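You operate a simulated robot arm through the tools that you are given. There is no shell and no other tool.

Carry out the task below with a simulated robot arm. There is one attempt and no reset: what you move stays moved.

TASK
Fetch the orange long insert from the top of the sample bench and set it on the clear end of the mould bench. Shut the blue box lid. Fetch the blue oil jug and set it in the carry tray. Put the yellow-ringed cup on the top of the sample bench away on the steel table. Put two of the strainers from the well of the grey tray on the shelf under the panel bench. Take the yellow sign on the top of the check table and put it away on the top of the oil bench. Put two of the white bottles from the roller bed on the pocket of mould 95. The order is free. Set down upright: blue oil jug, yellow-ringed cup, strainer, yellow sign, white bottle.

Only the result counts: the job must be done as asked and must still hold three seconds after the hand-in. Knocking over, shifting, dropping, spilling or breaking anything else fails it. A push-on lid holds only when it is set on centred and level and pressed home; a screw cap is set on level and turned clockwise until tight.

THE ROBOT
A 7-joint arm with a fingered hand on a trunk, on a base that moves. Base frame: it is fixed to the floor where the robot stands at the start and does not move with it; the origin is under the middle of the robot, x ahead of it, y to its left, z up. Readings come in mm, degrees, newtons and seconds.
It reaches about 1333 mm from its shoulder. Its first joint turns from -69.0 to 172.0 degrees. Places, roughly: blue box lid [-1100, -1700, 900]; blue oil jug [-1500, -2500, 1000]; carry tray (42x29x11 cm) [-1300, -2900, 800]; clear end of the mould bench [-1000, -5600, 800]; orange long insert (8x3x3 cm) [-1000, -1600, 800]; pocket of mould 95 [2000, -10000, 700]; shelf under the panel bench [-1500, 2400, 200]; steel table [1200, -1200, 800]; strainer [-1000, 2500, 750]; top of the oil bench [8800, -3000, 800]; white bottle [-500, -9000, 750]; yellow sign [-1750, 4250, 1000]; yellow-ringed cup (8x8x13 cm) [-1100, -2800, 900]. Payload 5 kg.
Tool frame: the origin (TCP) lies between the finger pads and is the grasp point; the fingertips stand 32 mm ahead of it; z points along the fingers, y is the line along which they close. The gripper opens to 160 mm; its body begins 89 mm behind the TCP. The gripper is a hand of 3 fingers: y runs from the thumb to the fingers, the wrist lies at [0, 0, -252] in the tool frame.
Orientation is that of the tool frame in the base frame, as a unit quaternion [w, x, y, z]. With the fingers straight down and closing along the base's y, the tool's x points along the base's -x, its y along +y and its z along -z.

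THE INTERFACE
- The arm moves only by the tool send_rows. Its argument "increments" is a list of rows, each an object of numbers (a shift or turn left out is 0): "tx", "ty", "tz": the shift along the tool's x, y, z in mm; "rx", "ry", "rz": the turn, a rotation vector about the tool's x, y, z in degrees. In form: [{"tx": .., "ty": .., "tz": .., "rx": .., "ry": .., "rz": ..}, ...]. A call has 1 to 20 rows; each row shifts and turns the commanded pose from where the row before left it, along the tool's axes as they then stand. Rows are played at 5 a second. More than 50 mm and 8.6 degrees between two rows, and nothing of the call is played. Where a pose cannot be reached the arm comes as near as it can. A force on the tool above 40 N (or 10 N above the force at the start of the call, whichever is more), or a blocked arm, ends the call early, and 0.2 s more pass. In this call time passes only in rows, and 0.2 s behind the last. It gives the time, the measured TCP pose, the force on the tool (base axes), the opening and the grip force at its end, in the units of the frame above (readings bear some noise), with the torque about the TCP (base axes, N m) and any sound that the robot's microphone picked up.
- Cameras (640 x 400 px; columns grow to the right, rows downward): "scene" is now at [156.6, -8.8, 1318.1]; the picture's right is [-0.07, -1.00, -0.00], its down [-0.45, 0.03, -0.89] and it looks along [0.89, -0.06, -0.46] (base axes); focal length 278 px, centre (320, 200). "wrist" rides on the gripper at [65, -4, -116] in the tool frame; the picture's right is [0.06, 1.00, 0.00], its down [-0.87, 0.05, -0.49] and it looks along [-0.49, 0.03, 0.87] (tool axes); focal length 261 px, centre (320, 200). There is no depth. A picture from a camera that has moved, and an enlarged one, comes with that camera's place and axes in the base frame and with its lens. The place of the scene camera against the robot may be out by one fixed shift of up to 25 mm in any direction.
- snapshot(camera): a new picture of that camera. No time passes.
- raise_lower(by): slides the trunk up (or, below 0, down) by that many mm; the arm and the scene camera ride with it, the base frame stays. It gives what a move gives, with no picture.
- roll_base(legs): drives the robot by 1 to 6 legs, each [ahead, left, turn to the left] in mm, mm and degrees, along the robot's own axes; the way and the turn of a leg run together, so that a leg with both is an arc; at most 1500 mm and 180 degrees a leg. The arm and the cameras ride along, it lands a little off, and it stops where it bumps. It gives what a move gives.
- curl_fingers(finger1, finger2, thumb_bend): sets how far each is bent, from 0 (flat) to 1 (curled in); at 0.3 the hand is open as for a grip, at 0.7 the pads meet at the TCP. One left out holds its place. A second passes; each finger stops where it meets its share of the squeeze, and holds until it gets a number again. It is the only way to open and close the hand. It gives what a move gives, with no picture; readings hold the bend of each and the force on the fingers (four entries, about 0 where the hand has none), thumb and palm.
- pan_tilt(pan, tilt): turns the head with the scene camera to pan (to the left, within 86 degrees either way) and tilt (down, from -29 to 69), counted from straight ahead of the robot. It gives what a move gives.
- close_up(camera, box): a new picture of the part [left, top, right, bottom] of that camera's present view, enlarged. No time passes.
- close_job(): hands the job in; it is judged then, once.

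Places have to be worked out from the pictures, the camera data and where the tool is seen. Open the gripper and draw the arm clear of the work before you hand the job in, unless the task says otherwise.

The tools are called after ">>>" as name(argument=value, ...) on one line, values as JSON. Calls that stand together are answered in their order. send_rows: Moves the arm, as the interface text tells. Its arguments: {"type":"object","properties":{"increments":{"type":"array","items":{"type":"object","properties":{"tx":{"type":"number"},"ty":{"type":"number"},"tz":{"type":"number"},"rx":{"type":"number"},"ry":{"type":"number"},"rz":{"type":"number"}}}}},"required":["increments"]} The other tools are called the same way: raise_lower (by) moves the trunk up or down; curl_fingers (finger1, finger2, thumb_bend) moves the fingers one by one; roll_base (legs) drives the base; pan_tilt (pan, tilt) turns the head that bears the scene camera; snapshot (camera) takes a picture; close_up (camera, box) takes an enlarged picture of a part of a camera's view; close_job () hands the job in.

At the start:

```text
time_s: 0.0
tool_pos: [766.9, 53.7, 1052.5]
tool_rot: [0.0, 0.0, 1.0, 0.0]
wrist_force: [0.6, -0.2, -0.6]
moment: [0.01, 0.0, -0.01]
finger_gap: 159.9
gripper_force: 0.0
shape: jaw
bend: [0.3, 0.3, 0.3]
finger forces: [0.1, 0.0, 0.1, 0.0, 0.1, 0.1]
trunk travel left (down, up): [-450.0, 490.0]
robot x, y, heading: [-2.8, -0.9, 0.2]
head pan, tilt (commanded): [-3.8, 27.1]
```

scene: 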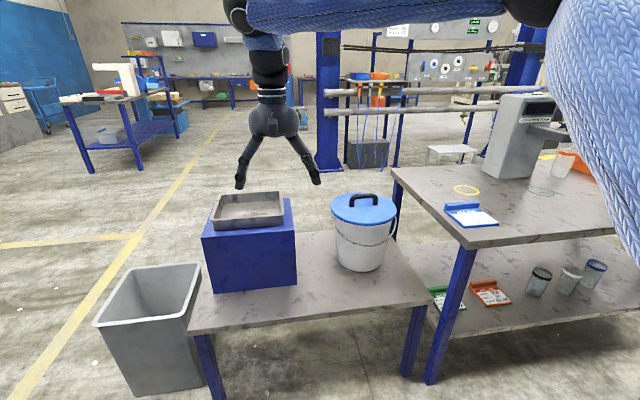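
wrist: 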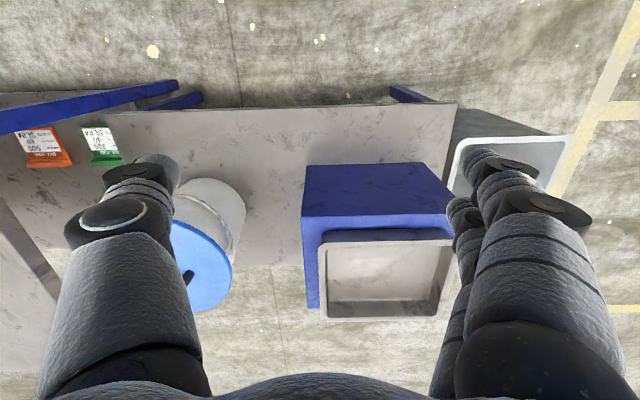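

I start by looking around with the head to map the surroundings; first to the right, where the steel table and the sample bench should be.

>>> pan_tilt(pan=-50, tilt=25)

>>> snapshot(camera="scene")

>>> pan_tilt(pan=-86, tilt=25)

>>> snapshot(camera="scene")

>>> pan_tilt(pan=60, tilt=20)

>>> snapshot(camera="scene")

```text
time_s: 1.1
tool_pos: [767.3, 53.8, 1052.0]
tool_rot: [0.0, 0.0, 1.0, 0.001]
wrist_force: [-0.3, -0.6, 0.7]
moment: [0.01, 0.0, -0.01]
finger_gap: 159.8
gripper_force: 0.0
shape: jaw
bend: [0.3, 0.3, 0.3]
finger forces: [0.0, 0.0, 0.1, 0.0, 0.1, 0.1]
trunk travel left (down, up): [-450.0, 490.0]
robot x, y, heading: [-2.5, -1.5, 0.1]
head pan, tilt (commanded): [-50.0, 25.0]
```

```text
taken
camera scene: at [124.6, -73.4, 1321.4], right [-0.77, -0.64, 0.0], down [-0.27, 0.32, -0.91], along [0.58, -0.69, -0.42], focal length 278 px, centre (320, 200)
```

scene: 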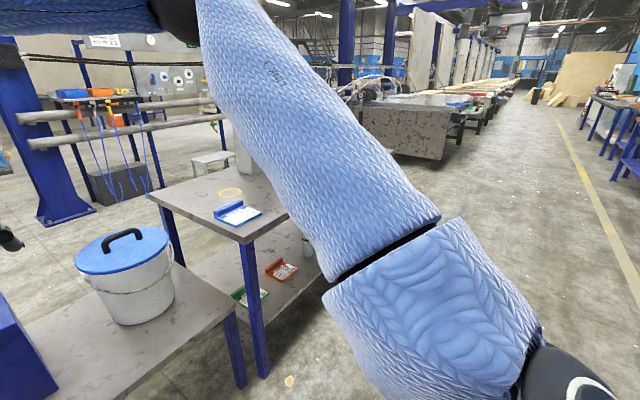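

```text
time_s: 2.2
tool_pos: [768.3, 53.8, 1051.7]
tool_rot: [0.0, 0.001, 1.0, 0.001]
wrist_force: [-0.6, -0.9, -0.9]
moment: [0.0, -0.03, 0.01]
finger_gap: 159.9
gripper_force: 0.2
shape: jaw
bend: [0.3, 0.3, 0.3]
finger forces: [0.0, 0.1, 0.1, 0.0, 0.0, 0.1]
trunk travel left (down, up): [-450.0, 490.0]
robot x, y, heading: [-1.8, 3.1, -0.0]
head pan, tilt (commanded): [-85.9, 25.0]
```

```text
taken
camera scene: at [71.9, -94.8, 1321.4], right [-1.0, -0.07, 0.0], down [-0.03, 0.42, -0.91], along [0.06, -0.9, -0.42], focal length 278 px, centre (320, 200)
```

scene: 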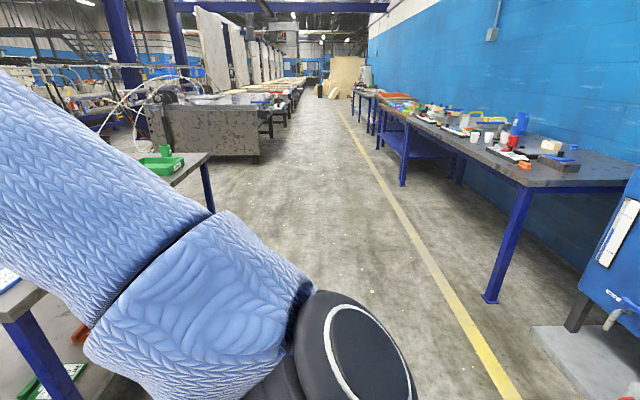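

```text
time_s: 4.5
tool_pos: [768.1, 54.1, 1051.6]
tool_rot: [0.0, 0.0, 1.0, 0.0]
wrist_force: [-0.8, 0.6, 0.7]
moment: [-0.01, 0.02, 0.01]
finger_gap: 159.8
gripper_force: 0.1
shape: jaw
bend: [0.3, 0.3, 0.3]
finger forces: [0.0, 0.0, 0.0, 0.0, 0.0, 0.1]
trunk travel left (down, up): [-450.0, 490.0]
robot x, y, heading: [-1.5, -3.1, -0.1]
head pan, tilt (commanded): [60.0, 20.0]
```

```text
taken
camera scene: at [111.9, 77.8, 1329.5], right [0.87, -0.5, 0.0], down [-0.17, -0.3, -0.94], along [0.47, 0.81, -0.34], focal length 278 px, centre (320, 200)
```

scene: 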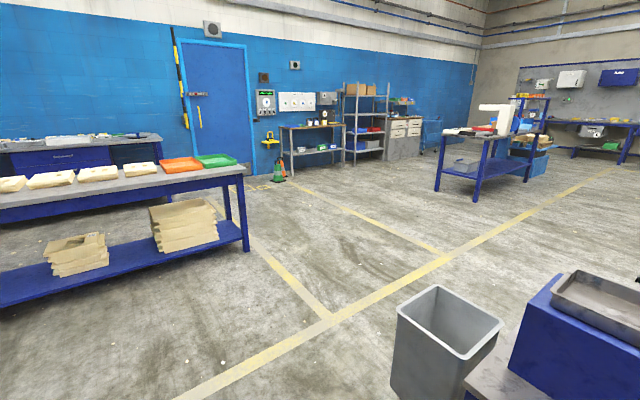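

The arm blocks much of the view. I see the sample bench behind on the right and the panel bench on the left-behind. I'll pull the hand in a little and then turn the robot around to face −x.

>>> send_rows(increments=[{"tx": 30, "tz": -20}, {"tx": 40, "tz": -20}, {"tx": 40, "tz": -20}, {"tx": 40, "tz": -20}, {"tx": 40, "tz": -20}, {"tx": 30, "tz": -10}])

>>> roll_base(legs=[[0, 0, 90]])

>>> pan_tilt(pan=0, tilt=20)

>>> snapshot(camera="scene")

>>> pan_tilt(pan=70, tilt=20)

>>> snapshot(camera="scene")

```text
time_s: 5.9
tool_pos: [547.0, 53.0, 1163.5]
tool_rot: [0.0, 0.001, 1.0, 0.0]
wrist_force: [0.6, 0.1, -0.7]
moment: [0.03, 0.02, -0.02]
finger_gap: 159.8
gripper_force: 0.1
shape: jaw
bend: [0.3, 0.3, 0.3]
finger forces: [0.0, 0.0, 0.0, 0.0, 0.0, 0.0]
trunk travel left (down, up): [-450.0, 490.0]
robot x, y, heading: [-1.9, 1.5, -0.1]
head pan, tilt (commanded): [60.0, 20.0]
```

```text
time_s: 10.0
tool_pos: [-42.7, 549.0, 1163.6]
tool_rot: [0.0, -0.701, 0.713, 0.0]
wrist_force: [0.6, -0.3, -0.6]
moment: [0.01, -0.01, 0.02]
finger_gap: 159.9
gripper_force: 0.1
shape: jaw
bend: [0.3, 0.3, 0.3]
finger forces: [0.1, 0.0, 0.0, 0.0, 0.0, 0.0]
trunk travel left (down, up): [-450.0, 490.0]
robot x, y, heading: [-1.2, -3.4, 88.8]
head pan, tilt (commanded): [60.0, 20.0]
```

```text
time_s: 11.3
tool_pos: [-42.7, 550.4, 1162.9]
tool_rot: [0.0, -0.7, 0.714, 0.0]
wrist_force: [-0.1, 0.0, -0.4]
moment: [0.0, 0.01, -0.01]
finger_gap: 159.9
gripper_force: 0.0
shape: jaw
bend: [0.3, 0.3, 0.3]
finger forces: [0.0, 0.1, 0.0, 0.0, 0.0, 0.0]
trunk travel left (down, up): [-450.0, 490.0]
robot x, y, heading: [-0.5, 3.2, 88.9]
head pan, tilt (commanded): [0.0, 20.0]
```

```text
taken
camera scene: at [17.7, 140.7, 1329.5], right [1.0, -0.02, 0.0], down [-0.01, -0.34, -0.94], along [0.02, 0.94, -0.34], focal length 278 px, centre (320, 200)
```

scene: 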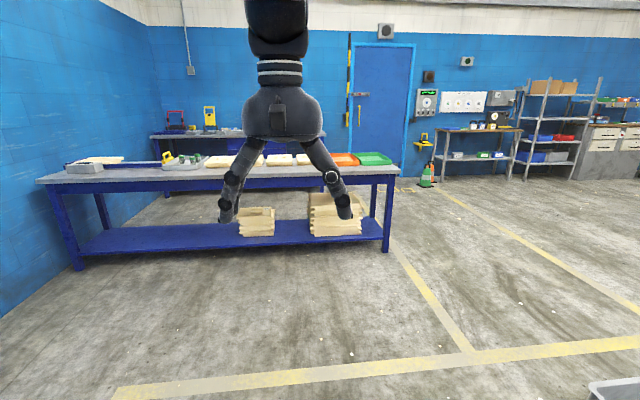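

```text
time_s: 12.8
tool_pos: [-42.5, 548.7, 1162.7]
tool_rot: [0.0, -0.7, 0.714, 0.0]
wrist_force: [-0.3, 0.4, -0.2]
moment: [0.0, -0.01, -0.01]
finger_gap: 160.2
gripper_force: 0.0
shape: jaw
bend: [0.3, 0.3, 0.3]
finger forces: [0.0, 0.0, 0.0, 0.0, 0.0, 0.0]
trunk travel left (down, up): [-450.0, 490.0]
robot x, y, heading: [-0.9, -3.1, 88.9]
head pan, tilt (commanded): [70.0, 20.0]
```

```text
taken
camera scene: at [-70.8, 81.2, 1329.5], right [0.36, 0.93, 0.0], down [0.32, -0.12, -0.94], along [-0.88, 0.34, -0.34], focal length 278 px, centre (320, 200)
```

scene: 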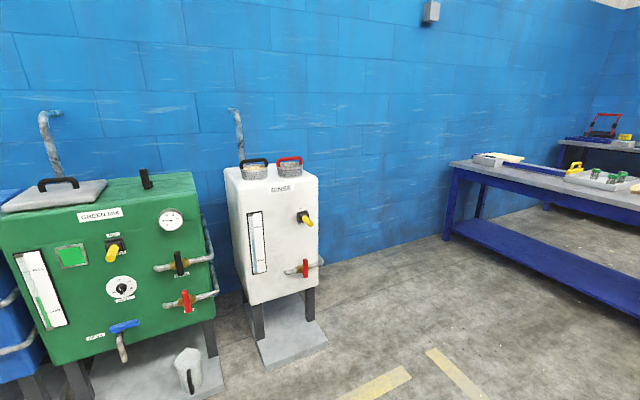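

The panel bench is at about y≈2200–2400 and the grey tray sits on it near x≈−1000. I drive toward it: first straight ahead, then left, staying clear of the tanks by the wall.

>>> roll_base(legs=[[1200, 0, 0], [0, 1000, 0]])

>>> pan_tilt(pan=0, tilt=30)

>>> snapshot(camera="scene")

>>> snapshot(camera="wrist")

```text
time_s: 23.5
tool_pos: [-1009.6, 1752.2, 1163.3]
tool_rot: [0.001, -0.693, 0.721, -0.001]
wrist_force: [-0.2, -0.3, -0.7]
moment: [-0.01, 0.02, -0.02]
finger_gap: 160.0
gripper_force: 0.1
shape: jaw
bend: [0.3, 0.3, 0.3]
finger forces: [0.0, 0.0, 0.0, 0.0, 0.0, 0.0]
trunk travel left (down, up): [-450.0, 490.0]
robot x, y, heading: [-979.1, 1202.9, 88.0]
head pan, tilt (commanded): [70.0, 20.0]
```

```text
time_s: 24.9
tool_pos: [-1009.4, 1751.6, 1163.6]
tool_rot: [0.0, -0.693, 0.72, 0.0]
wrist_force: [-0.1, 0.2, 0.2]
moment: [0.02, -0.02, -0.02]
finger_gap: 159.8
gripper_force: 0.0
shape: jaw
bend: [0.3, 0.3, 0.3]
finger forces: [0.0, 0.1, 0.1, 0.0, 0.1, 0.0]
trunk travel left (down, up): [-450.0, 490.0]
robot x, y, heading: [-975.5, 1204.9, 87.7]
head pan, tilt (commanded): [0.0, 30.0]
```

```text
taken
camera scene: at [-956.5, 1339.6, 1313.5], right [1.0, -0.04, 0.0], down [-0.02, -0.5, -0.87], along [0.03, 0.87, -0.5], focal length 278 px, centre (320, 200)
```

scene: 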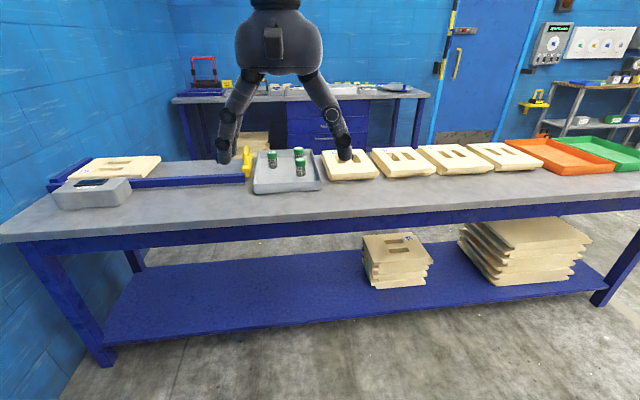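

```text
taken
camera wrist: at [-1007.2, 1686.1, 1279.5], right [-1.0, -0.02, 0.0], down [-0.02, 0.87, 0.49], along [-0.01, 0.49, -0.87], focal length 261 px, centre (320, 200)
```

wrist: 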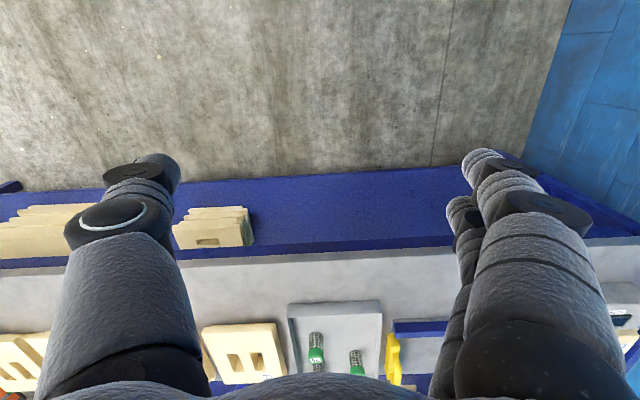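

The grey tray with small green/black strainers is straight ahead. I zoom in to see the strainers and the shelf.

>>> close_up(camera="scene", box=[230, 130, 360, 210])

>>> close_up(camera="scene", box=[20, 120, 340, 320])

>>> close_up(camera="wrist", box=[180, 280, 420, 400])

```text
4.92 times, centred on (295, 170) of scene
camera zoom: at [-956.5, 1339.6, 1313.5], right [1.0, -0.04, 0.0], down [-0.02, -0.5, -0.87], along [0.03, 0.87, -0.5], focal length 1369 px, centre (443, 348)
```

zoom: 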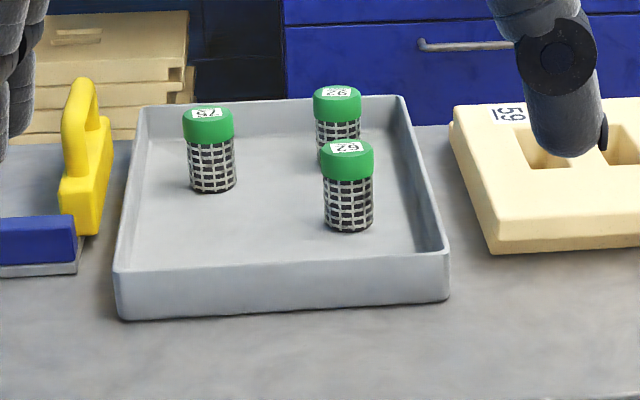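

```text
2.00 times, centred on (180, 220) of scene
camera zoom: at [-956.5, 1339.6, 1313.5], right [1.0, -0.04, 0.0], down [-0.02, -0.5, -0.87], along [0.03, 0.87, -0.5], focal length 556 px, centre (600, 160)
```

zoom: 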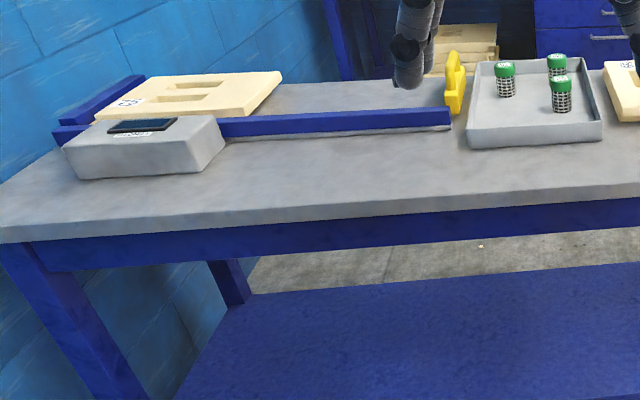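

```text
2.67 times, centred on (300, 340) of wrist
camera zoom: at [-1007.2, 1686.1, 1279.5], right [-1.0, -0.02, 0.0], down [-0.02, 0.87, 0.49], along [-0.01, 0.49, -0.87], focal length 695 px, centre (373, -173)
```

zoom: 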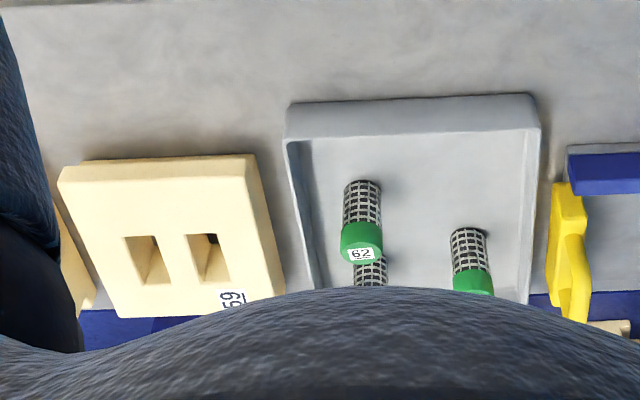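

The strainers are numbered 75, 92, 62. I need better height estimates, so I drive 400 mm closer and view the tray from the wrist camera nearly from above.

>>> roll_base(legs=[[400, 0, 2]])

>>> send_rows(increments=[{"tx": -45}, {"tx": -45}, {"tx": -10}])

>>> snapshot(camera="wrist")

>>> snapshot(camera="scene")

```text
time_s: 27.4
tool_pos: [-1019.1, 2151.9, 1164.1]
tool_rot: [0.0, -0.705, 0.709, 0.0]
wrist_force: [-0.6, 1.5, 0.2]
moment: [-0.01, 0.0, 0.0]
finger_gap: 160.1
gripper_force: 0.2
shape: jaw
bend: [0.3, 0.3, 0.3]
finger forces: [0.0, 0.0, 0.1, 0.0, 0.0, 0.0]
trunk travel left (down, up): [-450.0, 490.0]
robot x, y, heading: [-968.7, 1603.1, 89.5]
head pan, tilt (commanded): [0.0, 30.0]
```

```text
time_s: 28.2
tool_pos: [-1018.4, 2253.1, 1161.8]
tool_rot: [0.001, -0.705, 0.709, 0.0]
wrist_force: [0.2, -0.6, 0.0]
moment: [0.02, 0.0, -0.01]
finger_gap: 159.8
gripper_force: 0.1
shape: jaw
bend: [0.3, 0.3, 0.3]
finger forces: [0.1, 0.1, 0.0, 0.0, 0.0, 0.0]
trunk travel left (down, up): [-450.0, 490.0]
robot x, y, heading: [-967.8, 1607.8, 89.9]
head pan, tilt (commanded): [0.0, 30.0]
```

```text
taken
camera wrist: at [-1015.1, 2187.1, 1278.6], right [-1.0, -0.06, 0.0], down [-0.05, 0.87, 0.49], along [-0.03, 0.49, -0.87], focal length 261 px, centre (320, 200)
```

wrist: 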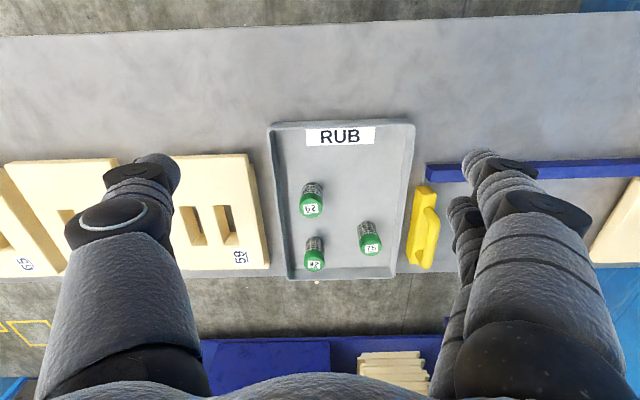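

```text
taken
camera scene: at [-952.5, 1741.0, 1313.4], right [1.0, 0.0, 0.0], down [0.0, -0.5, -0.87], along [0.0, 0.87, -0.5], focal length 278 px, centre (320, 200)
```

scene: 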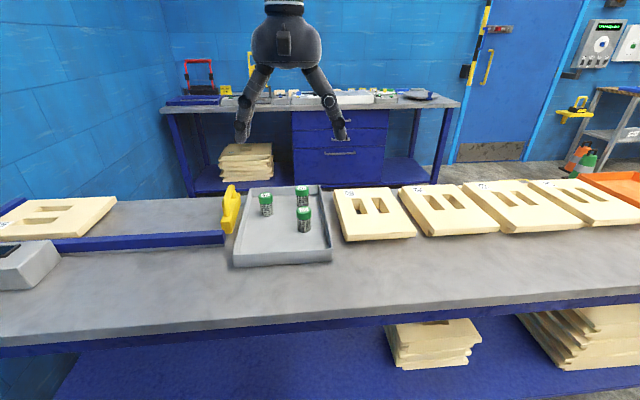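

Good view from above. I zoom in on the tray to get precise positions of the strainers.

>>> close_up(camera="wrist", box=[250, 100, 450, 300])

>>> close_up(camera="scene", box=[210, 160, 350, 280])

```text
2.00 times, centred on (350, 200) of wrist
camera zoom: at [-1015.1, 2187.1, 1278.6], right [-1.0, -0.06, 0.0], down [-0.05, 0.87, 0.49], along [-0.03, 0.49, -0.87], focal length 521 px, centre (260, 200)
```

zoom: 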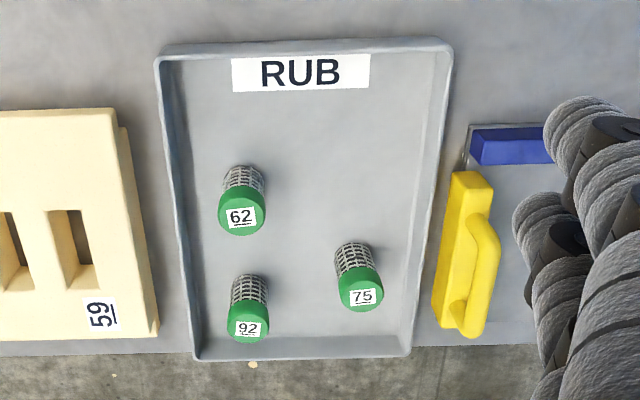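

```text
3.33 times, centred on (280, 220) of scene
camera zoom: at [-952.5, 1741.0, 1313.4], right [1.0, 0.0, 0.0], down [0.0, -0.5, -0.87], along [0.0, 0.87, -0.5], focal length 927 px, centre (453, 133)
```

zoom: 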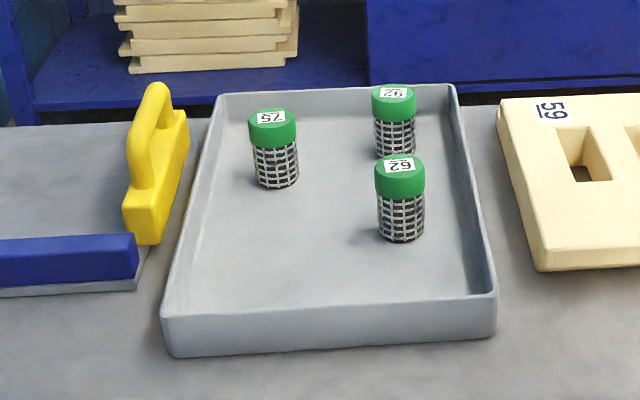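

Strainer 62 seems near (−1010, 2440) with its cap around z≈860. I move the hand above the tray at z≈1050 for a second view to triangulate, and also close the hand to a narrower opening.

>>> send_rows(increments=[{"tx": -40, "tz": 22}, {"tx": -40, "tz": 22}, {"tx": -40, "tz": 22}, {"tx": -40, "tz": 22}, {"tx": -27, "tz": 22}])

>>> curl_fingers(finger1=0.45, finger2=0.45, thumb_bend=0.45)

>>> snapshot(camera="wrist")

```text
time_s: 29.4
tool_pos: [-1019.4, 2441.5, 1050.9]
tool_rot: [-0.001, -0.706, 0.709, 0.0]
wrist_force: [-0.4, 0.4, -0.2]
moment: [-0.03, -0.02, -0.01]
finger_gap: 160.0
gripper_force: 0.0
shape: jaw
bend: [0.3, 0.3, 0.3]
finger forces: [0.0, 0.1, 0.0, 0.0, 0.0, 0.0]
trunk travel left (down, up): [-450.0, 490.0]
robot x, y, heading: [-970.3, 1604.9, 89.6]
head pan, tilt (commanded): [0.0, 30.0]
```

```text
time_s: 30.4
tool_pos: [-1020.1, 2439.3, 1052.2]
tool_rot: [0.001, -0.705, 0.709, 0.0]
wrist_force: [-0.3, -0.1, 0.4]
moment: [0.01, 0.01, 0.0]
finger_gap: 108.6
gripper_force: 0.0
shape: fingers
bend: [0.45, 0.45, 0.45]
finger forces: [0.0, 0.0, 0.1, 0.0, 0.0, 0.0]
trunk travel left (down, up): [-450.0, 490.0]
robot x, y, heading: [-966.9, 1603.5, 89.8]
head pan, tilt (commanded): [0.0, 30.0]
```

```text
taken
camera wrist: at [-1016.2, 2374.3, 1168.2], right [-1.0, -0.06, 0.0], down [-0.05, 0.87, 0.49], along [-0.03, 0.49, -0.87], focal length 261 px, centre (320, 200)
```

wrist: 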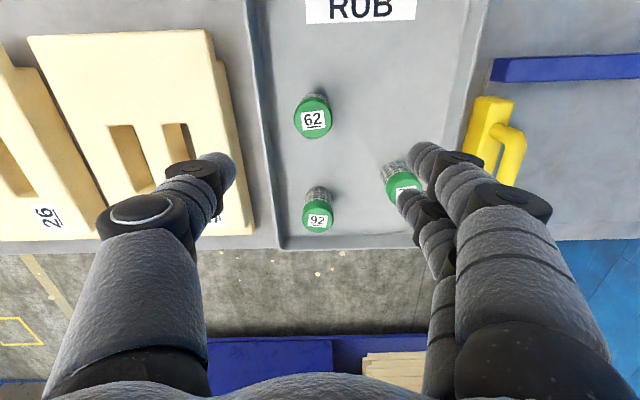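

Triangulation puts strainer 62 at about (−1012, 2442), cap top z≈860, base z≈785. Because it must go under the bench, I'll grip it with the hand tilted 45°; I tilt, narrow the fingers and go to a pre-grasp pose.

>>> send_rows(increments=[{"ry": -7.5}, {"ry": -7.5}, {"ry": -7.5}, {"ry": -7.5}, {"ry": -7.5}, {"ry": -7.5}, {"tx": 38, "ty": -2, "tz": 14}, {"tx": 38, "ty": -2, "tz": 14}, {"tx": 38, "ty": -2, "tz": 14}, {"tx": 39, "ty": -2, "tz": 15}])

>>> curl_fingers(finger1=0.54, finger2=0.54, thumb_bend=0.54)

>>> snapshot(camera="wrist")

>>> snapshot(camera="scene")

```text
time_s: 32.6
tool_pos: [-1010.2, 2374.0, 903.5]
tool_rot: [0.272, -0.651, 0.655, 0.27]
wrist_force: [0.2, 0.2, 0.2]
moment: [0.01, -0.03, 0.01]
finger_gap: 108.4
gripper_force: 0.0
shape: fingers
bend: [0.45, 0.45, 0.45]
finger forces: [0.0, 0.1, 0.0, 0.1, 0.1, 0.0]
trunk travel left (down, up): [-450.0, 490.0]
robot x, y, heading: [-968.7, 1597.4, 89.6]
head pan, tilt (commanded): [0.0, 30.0]
```

```text
time_s: 33.6
tool_pos: [-1011.1, 2371.2, 904.1]
tool_rot: [0.271, -0.652, 0.655, 0.27]
wrist_force: [0.1, -0.4, -0.5]
moment: [-0.02, 0.0, 0.01]
finger_gap: 72.0
gripper_force: 0.0
shape: fingers
bend: [0.54, 0.54, 0.54]
finger forces: [0.0, 0.0, 0.0, 0.1, 0.0, 0.0]
trunk travel left (down, up): [-450.0, 490.0]
robot x, y, heading: [-967.3, 1603.2, 89.5]
head pan, tilt (commanded): [0.0, 30.0]
```

```text
taken
camera wrist: at [-1006.9, 2243.7, 940.1], right [-1.0, -0.04, -0.04], down [-0.05, 0.27, 0.96], along [-0.03, 0.96, -0.27], focal length 261 px, centre (320, 200)
```

wrist: 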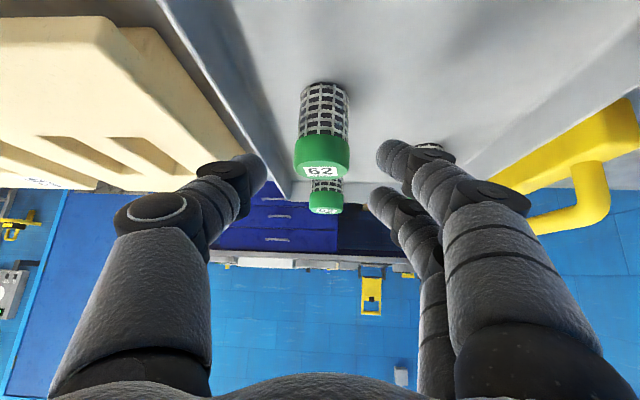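

```text
taken
camera scene: at [-952.7, 1741.0, 1313.4], right [1.0, 0.0, 0.0], down [0.0, -0.5, -0.87], along [0.0, 0.87, -0.5], focal length 278 px, centre (320, 200)
```

scene: 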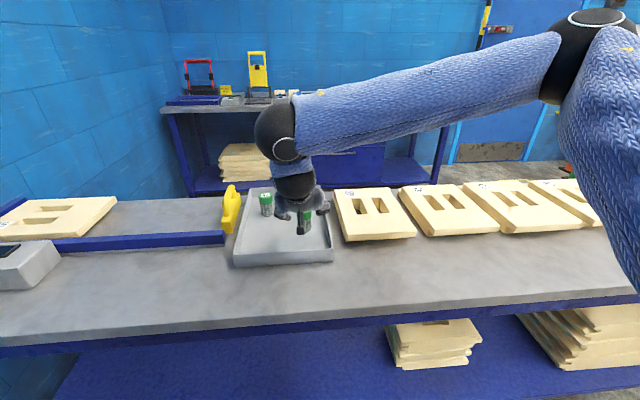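

The strainer is centred between thumb and fingers. I advance about 93 mm along the fingers to straddle it and look again.

>>> send_rows(increments=[{"tx": -2, "tz": 24}, {"tx": -2, "tz": 24}, {"tx": -2, "tz": 24}, {"tx": -1, "tz": 21}])

>>> snapshot(camera="wrist")

```text
time_s: 34.6
tool_pos: [-1008.2, 2439.9, 844.3]
tool_rot: [0.272, -0.652, 0.655, 0.27]
wrist_force: [-0.1, 0.0, 0.0]
moment: [-0.05, 0.01, -0.01]
finger_gap: 71.7
gripper_force: 0.1
shape: fingers
bend: [0.54, 0.54, 0.54]
finger forces: [0.0, 0.0, 0.0, 0.0, 0.0, 0.1]
trunk travel left (down, up): [-450.0, 490.0]
robot x, y, heading: [-965.4, 1602.1, 89.6]
head pan, tilt (commanded): [0.0, 30.0]
```

```text
taken
camera wrist: at [-1004.8, 2313.3, 879.8], right [-1.0, -0.04, -0.04], down [-0.05, 0.27, 0.96], along [-0.03, 0.96, -0.27], focal length 261 px, centre (320, 200)
```

wrist: 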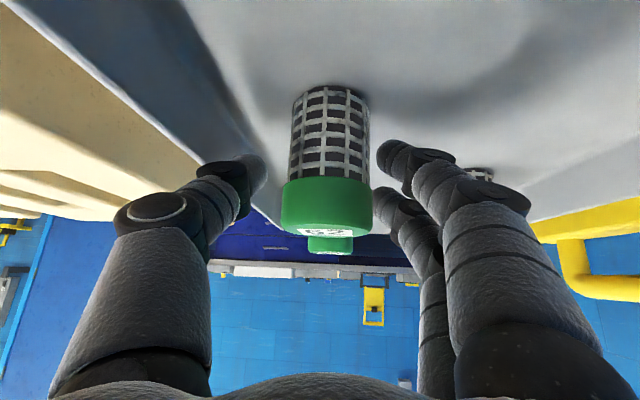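

It is centred; closing the hand on it.

>>> curl_fingers(finger1=0.68, finger2=0.68, thumb_bend=0.68)

>>> snapshot(camera="wrist")

```text
time_s: 35.6
tool_pos: [-1007.8, 2440.9, 844.3]
tool_rot: [0.272, -0.651, 0.655, 0.269]
wrist_force: [-0.7, -0.3, 1.6]
moment: [0.03, 0.04, 0.0]
finger_gap: 37.3
gripper_force: 6.9
shape: fingers
bend: [0.62, 0.67, 0.66]
finger forces: [6.6, 0.9, 0.0, 0.0, 7.3, 0.0]
trunk travel left (down, up): [-450.0, 490.0]
robot x, y, heading: [-967.6, 1602.4, 90.0]
head pan, tilt (commanded): [0.0, 30.0]
```

```text
taken
camera wrist: at [-1004.8, 2312.9, 880.2], right [-1.0, -0.04, -0.04], down [-0.05, 0.27, 0.96], along [-0.03, 0.96, -0.27], focal length 261 px, centre (320, 200)
```

wrist: 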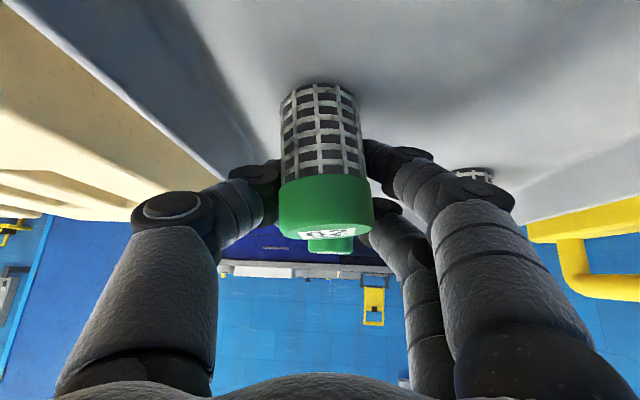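

The strainer leaned slightly because finger2 is barely loaded. I curl finger2 and the others further to balance the grip.

>>> curl_fingers(finger1=0.72, finger2=0.8, thumb_bend=0.72)

>>> snapshot(camera="wrist")

```text
time_s: 36.6
tool_pos: [-1007.6, 2442.1, 842.7]
tool_rot: [0.272, -0.651, 0.655, 0.27]
wrist_force: [0.1, -0.2, -0.4]
moment: [0.01, 0.0, -0.03]
finger_gap: 8.9
gripper_force: 0.1
shape: fingers
bend: [0.72, 0.78, 0.71]
finger forces: [0.0, 0.0, 0.1, 0.0, 0.0, 0.1]
trunk travel left (down, up): [-450.0, 490.0]
robot x, y, heading: [-967.0, 1608.3, 89.7]
head pan, tilt (commanded): [0.0, 30.0]
```

```text
taken
camera wrist: at [-1004.8, 2312.9, 880.0], right [-1.0, -0.04, -0.04], down [-0.05, 0.27, 0.96], along [-0.03, 0.96, -0.27], focal length 261 px, centre (320, 200)
```

wrist: 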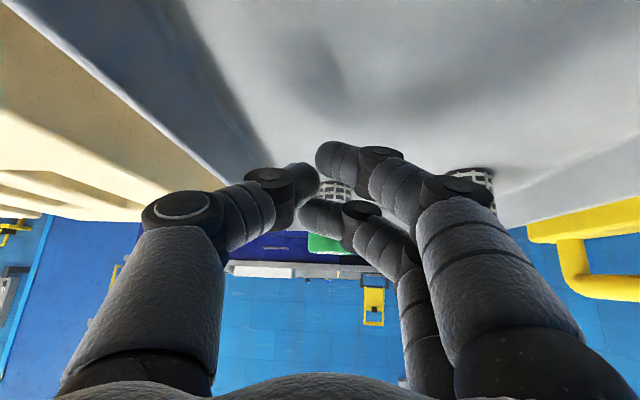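

The strainer slipped out of the grip. I check the scene camera to see where it went.

>>> close_up(camera="scene", box=[210, 160, 370, 280])

>>> snapshot(camera="scene")

```text
3.33 times, centred on (290, 220) of scene
camera zoom: at [-952.6, 1741.1, 1313.4], right [1.0, 0.0, 0.0], down [0.0, -0.5, -0.87], along [0.0, 0.87, -0.5], focal length 927 px, centre (420, 133)
```

zoom: 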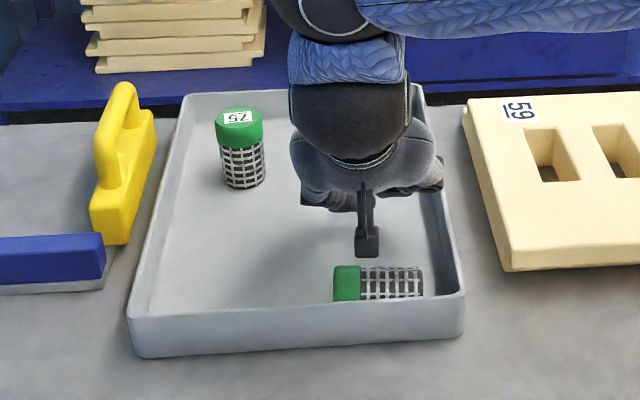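

```text
taken
camera scene: at [-952.6, 1741.1, 1313.4], right [1.0, 0.0, 0.0], down [0.0, -0.5, -0.87], along [0.0, 0.87, -0.5], focal length 278 px, centre (320, 200)
```

scene: 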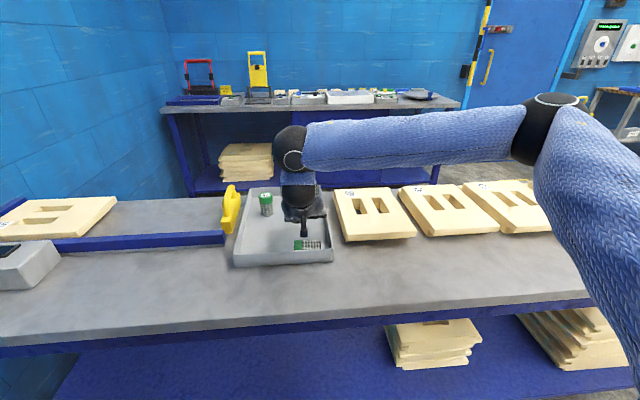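

The strainer 62 popped out and lies on its side near the tray's front-right, cap toward −x. I raise the hand straight up, and get a view from above of the lying strainer.

>>> send_rows(increments=[{"tx": -28, "tz": -28}, {"tx": -30, "tz": -30}, {"tx": -30, "tz": -30}, {"tx": -30, "tz": -30}, {"tx": -23, "tz": -23}, {"ry": 7.5}, {"ry": 7.5}, {"ry": 7.5}, {"ry": 7.5}, {"ry": 7.5}, {"ry": 7.5}, {"tx": 40}, {"tx": 40}, {"tx": 40}, {"tx": 30}])

>>> curl_fingers(finger1=0.5, finger2=0.5, thumb_bend=0.5)

>>> snapshot(camera="wrist")

>>> close_up(camera="scene", box=[210, 160, 370, 280])

```text
time_s: 39.8
tool_pos: [-1008.1, 2290.4, 1043.2]
tool_rot: [0.0, -0.706, 0.709, 0.0]
wrist_force: [-0.1, 0.0, -0.4]
moment: [-0.04, 0.03, -0.03]
finger_gap: 8.5
gripper_force: 0.1
shape: fingers
bend: [0.72, 0.78, 0.71]
finger forces: [0.1, 0.0, 0.1, 0.0, 0.0, 0.1]
trunk travel left (down, up): [-450.0, 490.0]
robot x, y, heading: [-970.2, 1599.2, 89.8]
head pan, tilt (commanded): [0.0, 30.0]
```

```text
time_s: 40.8
tool_pos: [-1008.8, 2290.0, 1043.7]
tool_rot: [0.0, -0.705, 0.709, 0.0]
wrist_force: [-0.1, -0.1, 0.1]
moment: [-0.01, -0.01, 0.01]
finger_gap: 86.6
gripper_force: 0.1
shape: fingers
bend: [0.5, 0.5, 0.5]
finger forces: [0.0, 0.1, 0.1, 0.0, 0.1, 0.0]
trunk travel left (down, up): [-450.0, 490.0]
robot x, y, heading: [-966.7, 1603.4, 89.7]
head pan, tilt (commanded): [0.0, 30.0]
```

```text
taken
camera wrist: at [-1004.3, 2225.6, 1158.7], right [-1.0, -0.06, 0.0], down [-0.05, 0.87, 0.49], along [-0.03, 0.49, -0.87], focal length 261 px, centre (320, 200)
```

wrist: 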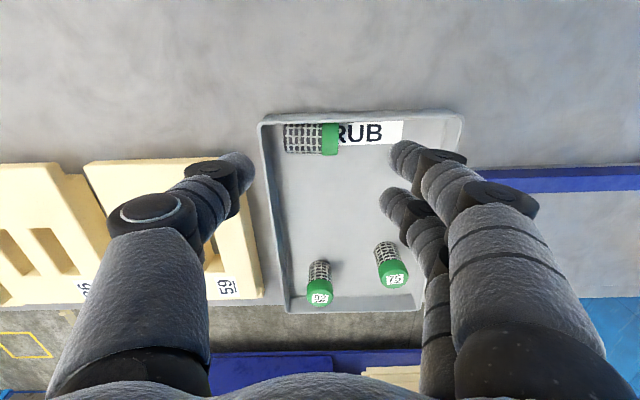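

```text
3.33 times, centred on (290, 220) of scene
camera zoom: at [-952.6, 1741.0, 1313.4], right [1.0, 0.0, 0.0], down [0.0, -0.5, -0.87], along [0.0, 0.87, -0.5], focal length 927 px, centre (420, 133)
```

zoom: 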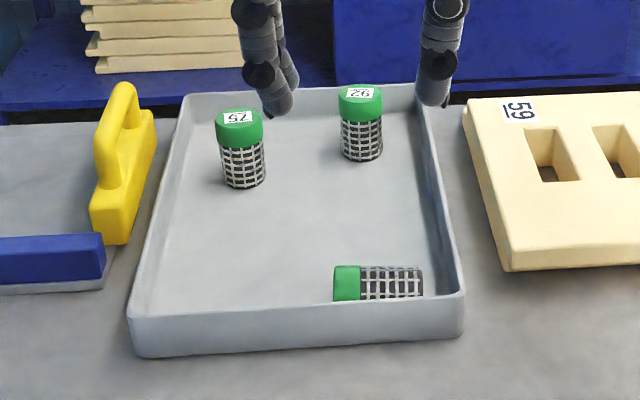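

The strainer is close to the front-right corner. I zoom in on it with the wrist camera.

>>> close_up(camera="wrist", box=[240, 90, 480, 240])

```text
2.67 times, centred on (360, 165) of wrist
camera zoom: at [-1004.3, 2225.6, 1158.7], right [-1.0, -0.06, 0.0], down [-0.05, 0.87, 0.49], along [-0.03, 0.49, -0.87], focal length 695 px, centre (213, 293)
```

zoom: 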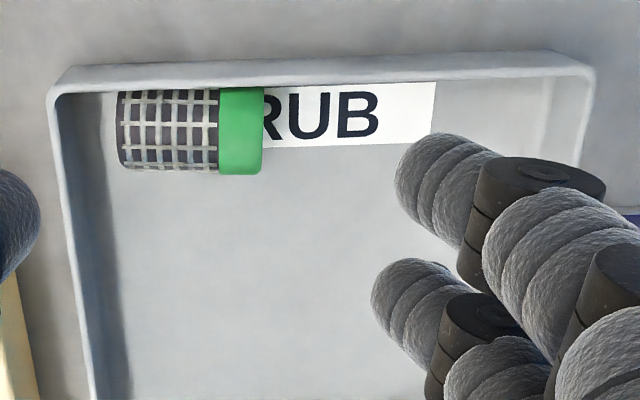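

Strainer 62 lies along x at about (−998, 2326), touching the front wall, cap toward −x. I'll turn the hand 90° so it can close along y with the fingers on the wall side, then roll the strainer off the wall.

>>> send_rows(increments=[{"rz": -8.2}, {"rz": -8.2}, {"rz": -8.2}, {"rz": -8.2}, {"rz": -8.2}, {"rz": -8.2}, {"rz": -8.2}, {"rz": -8.2}, {"rz": -8.2}, {"rz": -8.2}, {"rz": -8}])

>>> snapshot(camera="wrist")

>>> snapshot(camera="scene")

```text
time_s: 43.2
tool_pos: [-1009.6, 2290.1, 1042.5]
tool_rot: [0.0, 1.0, -0.002, 0.0]
wrist_force: [-0.5, -0.7, -0.2]
moment: [0.0, -0.01, -0.02]
finger_gap: 86.9
gripper_force: 0.1
shape: fingers
bend: [0.5, 0.5, 0.5]
finger forces: [0.0, 0.0, 0.1, 0.0, 0.0, 0.0]
trunk travel left (down, up): [-450.0, 490.0]
robot x, y, heading: [-965.8, 1602.0, 89.6]
head pan, tilt (commanded): [0.0, 30.0]
```

```text
taken
camera wrist: at [-944.9, 2294.5, 1159.3], right [0.06, -1.0, 0.0], down [-0.87, -0.05, 0.49], along [-0.49, -0.03, -0.87], focal length 261 px, centre (320, 200)
```

wrist: 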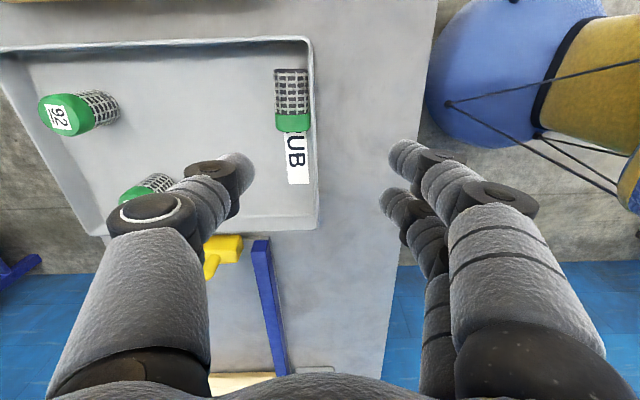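

```text
taken
camera scene: at [-952.7, 1741.0, 1313.4], right [1.0, 0.0, 0.0], down [0.0, -0.5, -0.87], along [0.0, 0.87, -0.5], focal length 278 px, centre (320, 200)
```

scene: 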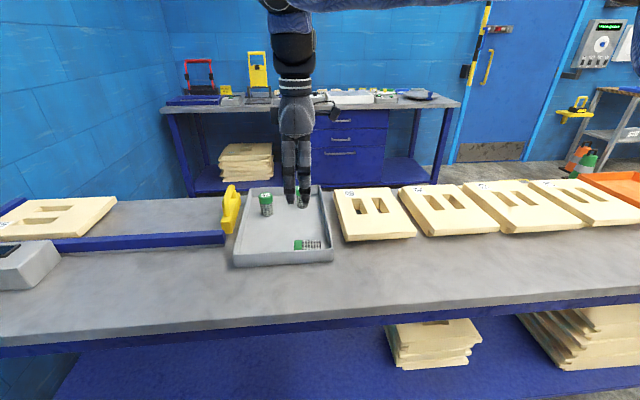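

The hand turned fine. Now I set the thumb wide open and move so the two fingers hover just above the wall-side flank of the strainer, stopping ~20 mm above contact.

>>> curl_fingers(thumb_bend=0.3)

>>> send_rows(increments=[{"tx": 5, "ty": -15, "tz": 32}, {"tx": 5, "ty": -15, "tz": 32}, {"tx": 5, "ty": -15, "tz": 32}, {"tx": 5, "ty": -15, "tz": 32}, {"tx": 5, "ty": -16, "tz": 32}])

>>> snapshot(camera="wrist")

>>> close_up(camera="scene", box=[210, 160, 370, 280])

```text
time_s: 44.2
tool_pos: [-1010.2, 2290.9, 1043.4]
tool_rot: [0.0, 1.0, -0.003, 0.001]
wrist_force: [0.2, 0.8, -1.0]
moment: [0.02, 0.01, -0.01]
finger_gap: 127.4
gripper_force: 0.0
shape: fingers
bend: [0.5, 0.5, 0.3]
finger forces: [0.0, 0.1, 0.0, 0.1, 0.0, 0.0]
trunk travel left (down, up): [-450.0, 490.0]
robot x, y, heading: [-964.8, 1600.5, 89.9]
head pan, tilt (commanded): [0.0, 30.0]
```

```text
time_s: 45.4
tool_pos: [-984.0, 2369.5, 882.8]
tool_rot: [0.001, 1.0, -0.003, 0.0]
wrist_force: [-0.3, -0.5, -0.9]
moment: [-0.01, 0.01, 0.01]
finger_gap: 127.3
gripper_force: 0.0
shape: fingers
bend: [0.5, 0.5, 0.3]
finger forces: [0.1, 0.1, 0.0, 0.0, 0.0, 0.1]
trunk travel left (down, up): [-450.0, 490.0]
robot x, y, heading: [-968.9, 1605.6, 90.0]
head pan, tilt (commanded): [0.0, 30.0]
```

```text
taken
camera wrist: at [-918.7, 2374.2, 998.7], right [0.06, -1.0, 0.0], down [-0.87, -0.05, 0.49], along [-0.49, -0.03, -0.87], focal length 261 px, centre (320, 200)
```

wrist: 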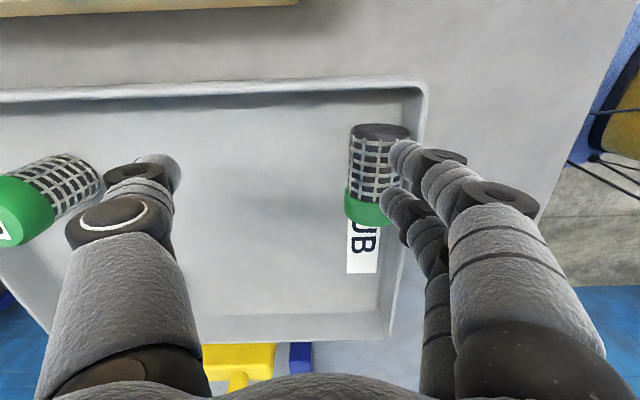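

```text
3.33 times, centred on (290, 220) of scene
camera zoom: at [-952.4, 1741.9, 1313.3], right [1.0, 0.0, 0.0], down [0.0, -0.5, -0.87], along [0.0, 0.87, -0.5], focal length 927 px, centre (420, 133)
```

zoom: 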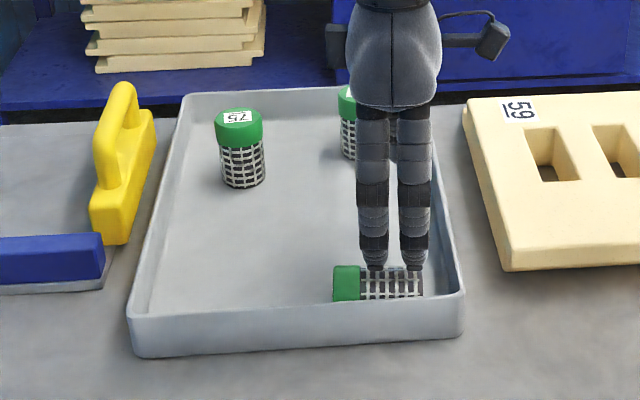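

Fingers are just above the mesh, wall side. I descend gently and watch the force.

>>> send_rows(increments=[{"tz": 6}, {"tz": 6}, {"tz": 3}])

>>> send_rows(increments=[{"tz": 2}, {"tz": 2}])

>>> send_rows(increments=[{"tz": 2}])

```text
time_s: 46.2
tool_pos: [-984.2, 2367.7, 868.4]
tool_rot: [0.0, 1.0, -0.003, 0.0]
wrist_force: [0.3, -0.3, 1.0]
moment: [-0.11, 0.04, -0.05]
finger_gap: 127.5
gripper_force: 0.8
shape: fingers
bend: [0.5, 0.5, 0.3]
finger forces: [0.0, 1.9, 0.0, 0.0, 0.0, 0.0]
trunk travel left (down, up): [-450.0, 490.0]
robot x, y, heading: [-968.8, 1600.3, 90.0]
head pan, tilt (commanded): [0.0, 30.0]
```

```text
time_s: 46.8
tool_pos: [-983.7, 2366.7, 867.4]
tool_rot: [-0.001, 1.0, -0.002, 0.0]
wrist_force: [0.9, 0.1, 20.1]
moment: [-1.03, 0.24, 0.09]
finger_gap: 127.6
gripper_force: 9.8
shape: fingers
bend: [0.5, 0.51, 0.3]
finger forces: [3.7, 14.7, 0.1, 0.1, 0.0, 0.1]
trunk travel left (down, up): [-450.0, 490.0]
robot x, y, heading: [-967.8, 1603.0, 89.7]
head pan, tilt (commanded): [0.0, 30.0]
```

```text
time_s: 47.2
tool_pos: [-984.3, 2366.6, 864.3]
tool_rot: [-0.001, 1.0, -0.002, 0.0]
wrist_force: [2.5, -1.3, 34.3]
moment: [-1.84, 0.15, 0.22]
finger_gap: 128.3
gripper_force: 16.9
shape: fingers
bend: [0.51, 0.52, 0.3]
finger forces: [11.3, 20.9, 0.1, 0.0, 0.1, 0.0]
trunk travel left (down, up): [-450.0, 490.0]
robot x, y, heading: [-968.0, 1603.9, 89.6]
head pan, tilt (commanded): [0.0, 30.0]
```

Contact is at TCP z≈868; pressing too hard now, so I ease off 3 mm and drag gently toward +y to roll the strainer off the wall.

>>> send_rows(increments=[{"tz": -3}, {"ty": -4, "tz": -0.2}, {"ty": -4, "tz": -0.3}, {"ty": -4, "tz": -0.3}, {"ty": -4, "tz": -0.3}, {"ty": -4, "tz": -0.2}])

>>> snapshot(camera="wrist")

>>> close_up(camera="scene", box=[210, 160, 370, 280])

```text
time_s: 48.6
tool_pos: [-985.7, 2385.9, 868.9]
tool_rot: [-0.001, 1.0, -0.003, 0.001]
wrist_force: [-2.8, -4.6, 24.2]
moment: [-1.61, 0.42, -0.14]
finger_gap: 134.2
gripper_force: 11.9
shape: fingers
bend: [0.47, 0.48, 0.3]
finger forces: [5.5, 18.2, 0.1, 0.0, 0.0, 0.1]
trunk travel left (down, up): [-450.0, 490.0]
robot x, y, heading: [-967.6, 1605.3, 89.9]
head pan, tilt (commanded): [0.0, 30.0]
```

```text
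taken
camera wrist: at [-919.4, 2389.4, 984.4], right [0.06, -1.0, 0.0], down [-0.87, -0.05, 0.49], along [-0.49, -0.03, -0.87], focal length 261 px, centre (320, 200)
```

wrist: 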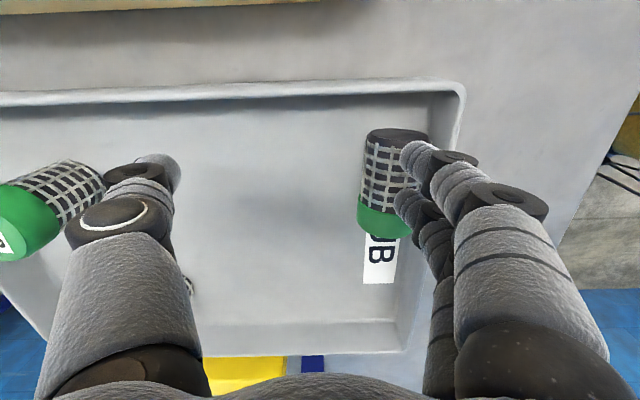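

```text
3.33 times, centred on (290, 220) of scene
camera zoom: at [-952.8, 1739.2, 1313.8], right [1.0, 0.0, 0.0], down [0.0, -0.5, -0.87], along [0.0, 0.87, -0.5], focal length 927 px, centre (420, 133)
```

zoom: 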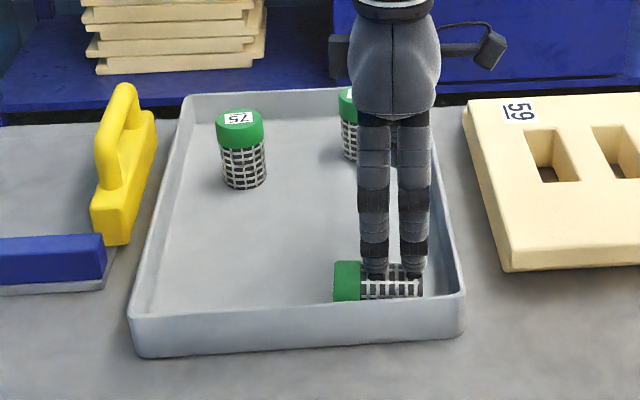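

The strainer starts to roll (cap end moving off the wall). I continue the drag with a little less pressure.

>>> send_rows(increments=[{"ty": -4, "tz": -1}, {"ty": -4, "tz": -0.6}, {"ty": -4, "tz": -0.5}, {"ty": -4, "tz": -0.5}, {"ty": -4, "tz": -0.4}, {"ty": -4, "tz": -0.3}])

>>> snapshot(camera="wrist")

>>> close_up(camera="scene", box=[210, 160, 370, 280])

```text
time_s: 50.0
tool_pos: [-984.5, 2411.0, 870.0]
tool_rot: [0.0, 1.0, -0.002, 0.0]
wrist_force: [-2.5, 3.1, 15.8]
moment: [-0.66, 0.42, -0.17]
finger_gap: 126.2
gripper_force: 8.1
shape: fingers
bend: [0.51, 0.53, 0.3]
finger forces: [1.9, 13.4, 0.1, 0.0, 0.1, 0.0]
trunk travel left (down, up): [-450.0, 490.0]
robot x, y, heading: [-964.4, 1601.8, 89.9]
head pan, tilt (commanded): [0.0, 30.0]
```

```text
taken
camera wrist: at [-918.3, 2414.3, 986.0], right [0.06, -1.0, 0.0], down [-0.87, -0.05, 0.49], along [-0.49, -0.03, -0.87], focal length 261 px, centre (320, 200)
```

wrist: 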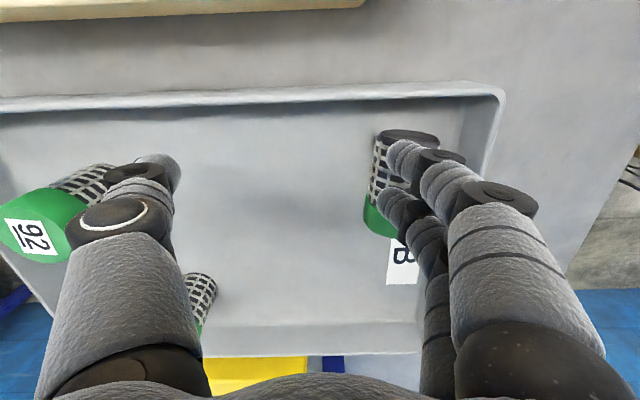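

```text
3.33 times, centred on (290, 220) of scene
camera zoom: at [-952.6, 1740.5, 1313.4], right [1.0, 0.0, 0.0], down [0.0, -0.5, -0.87], along [0.0, 0.87, -0.5], focal length 927 px, centre (420, 133)
```

zoom: 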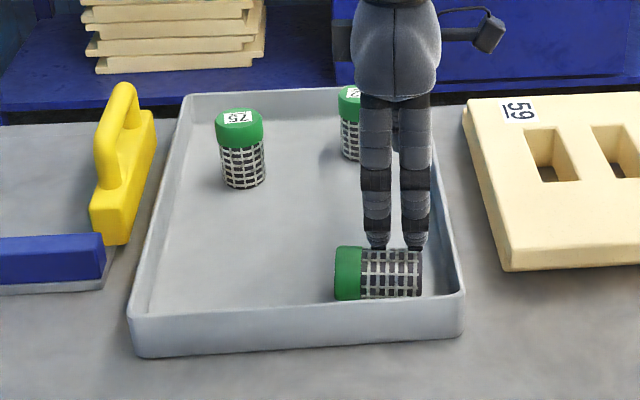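

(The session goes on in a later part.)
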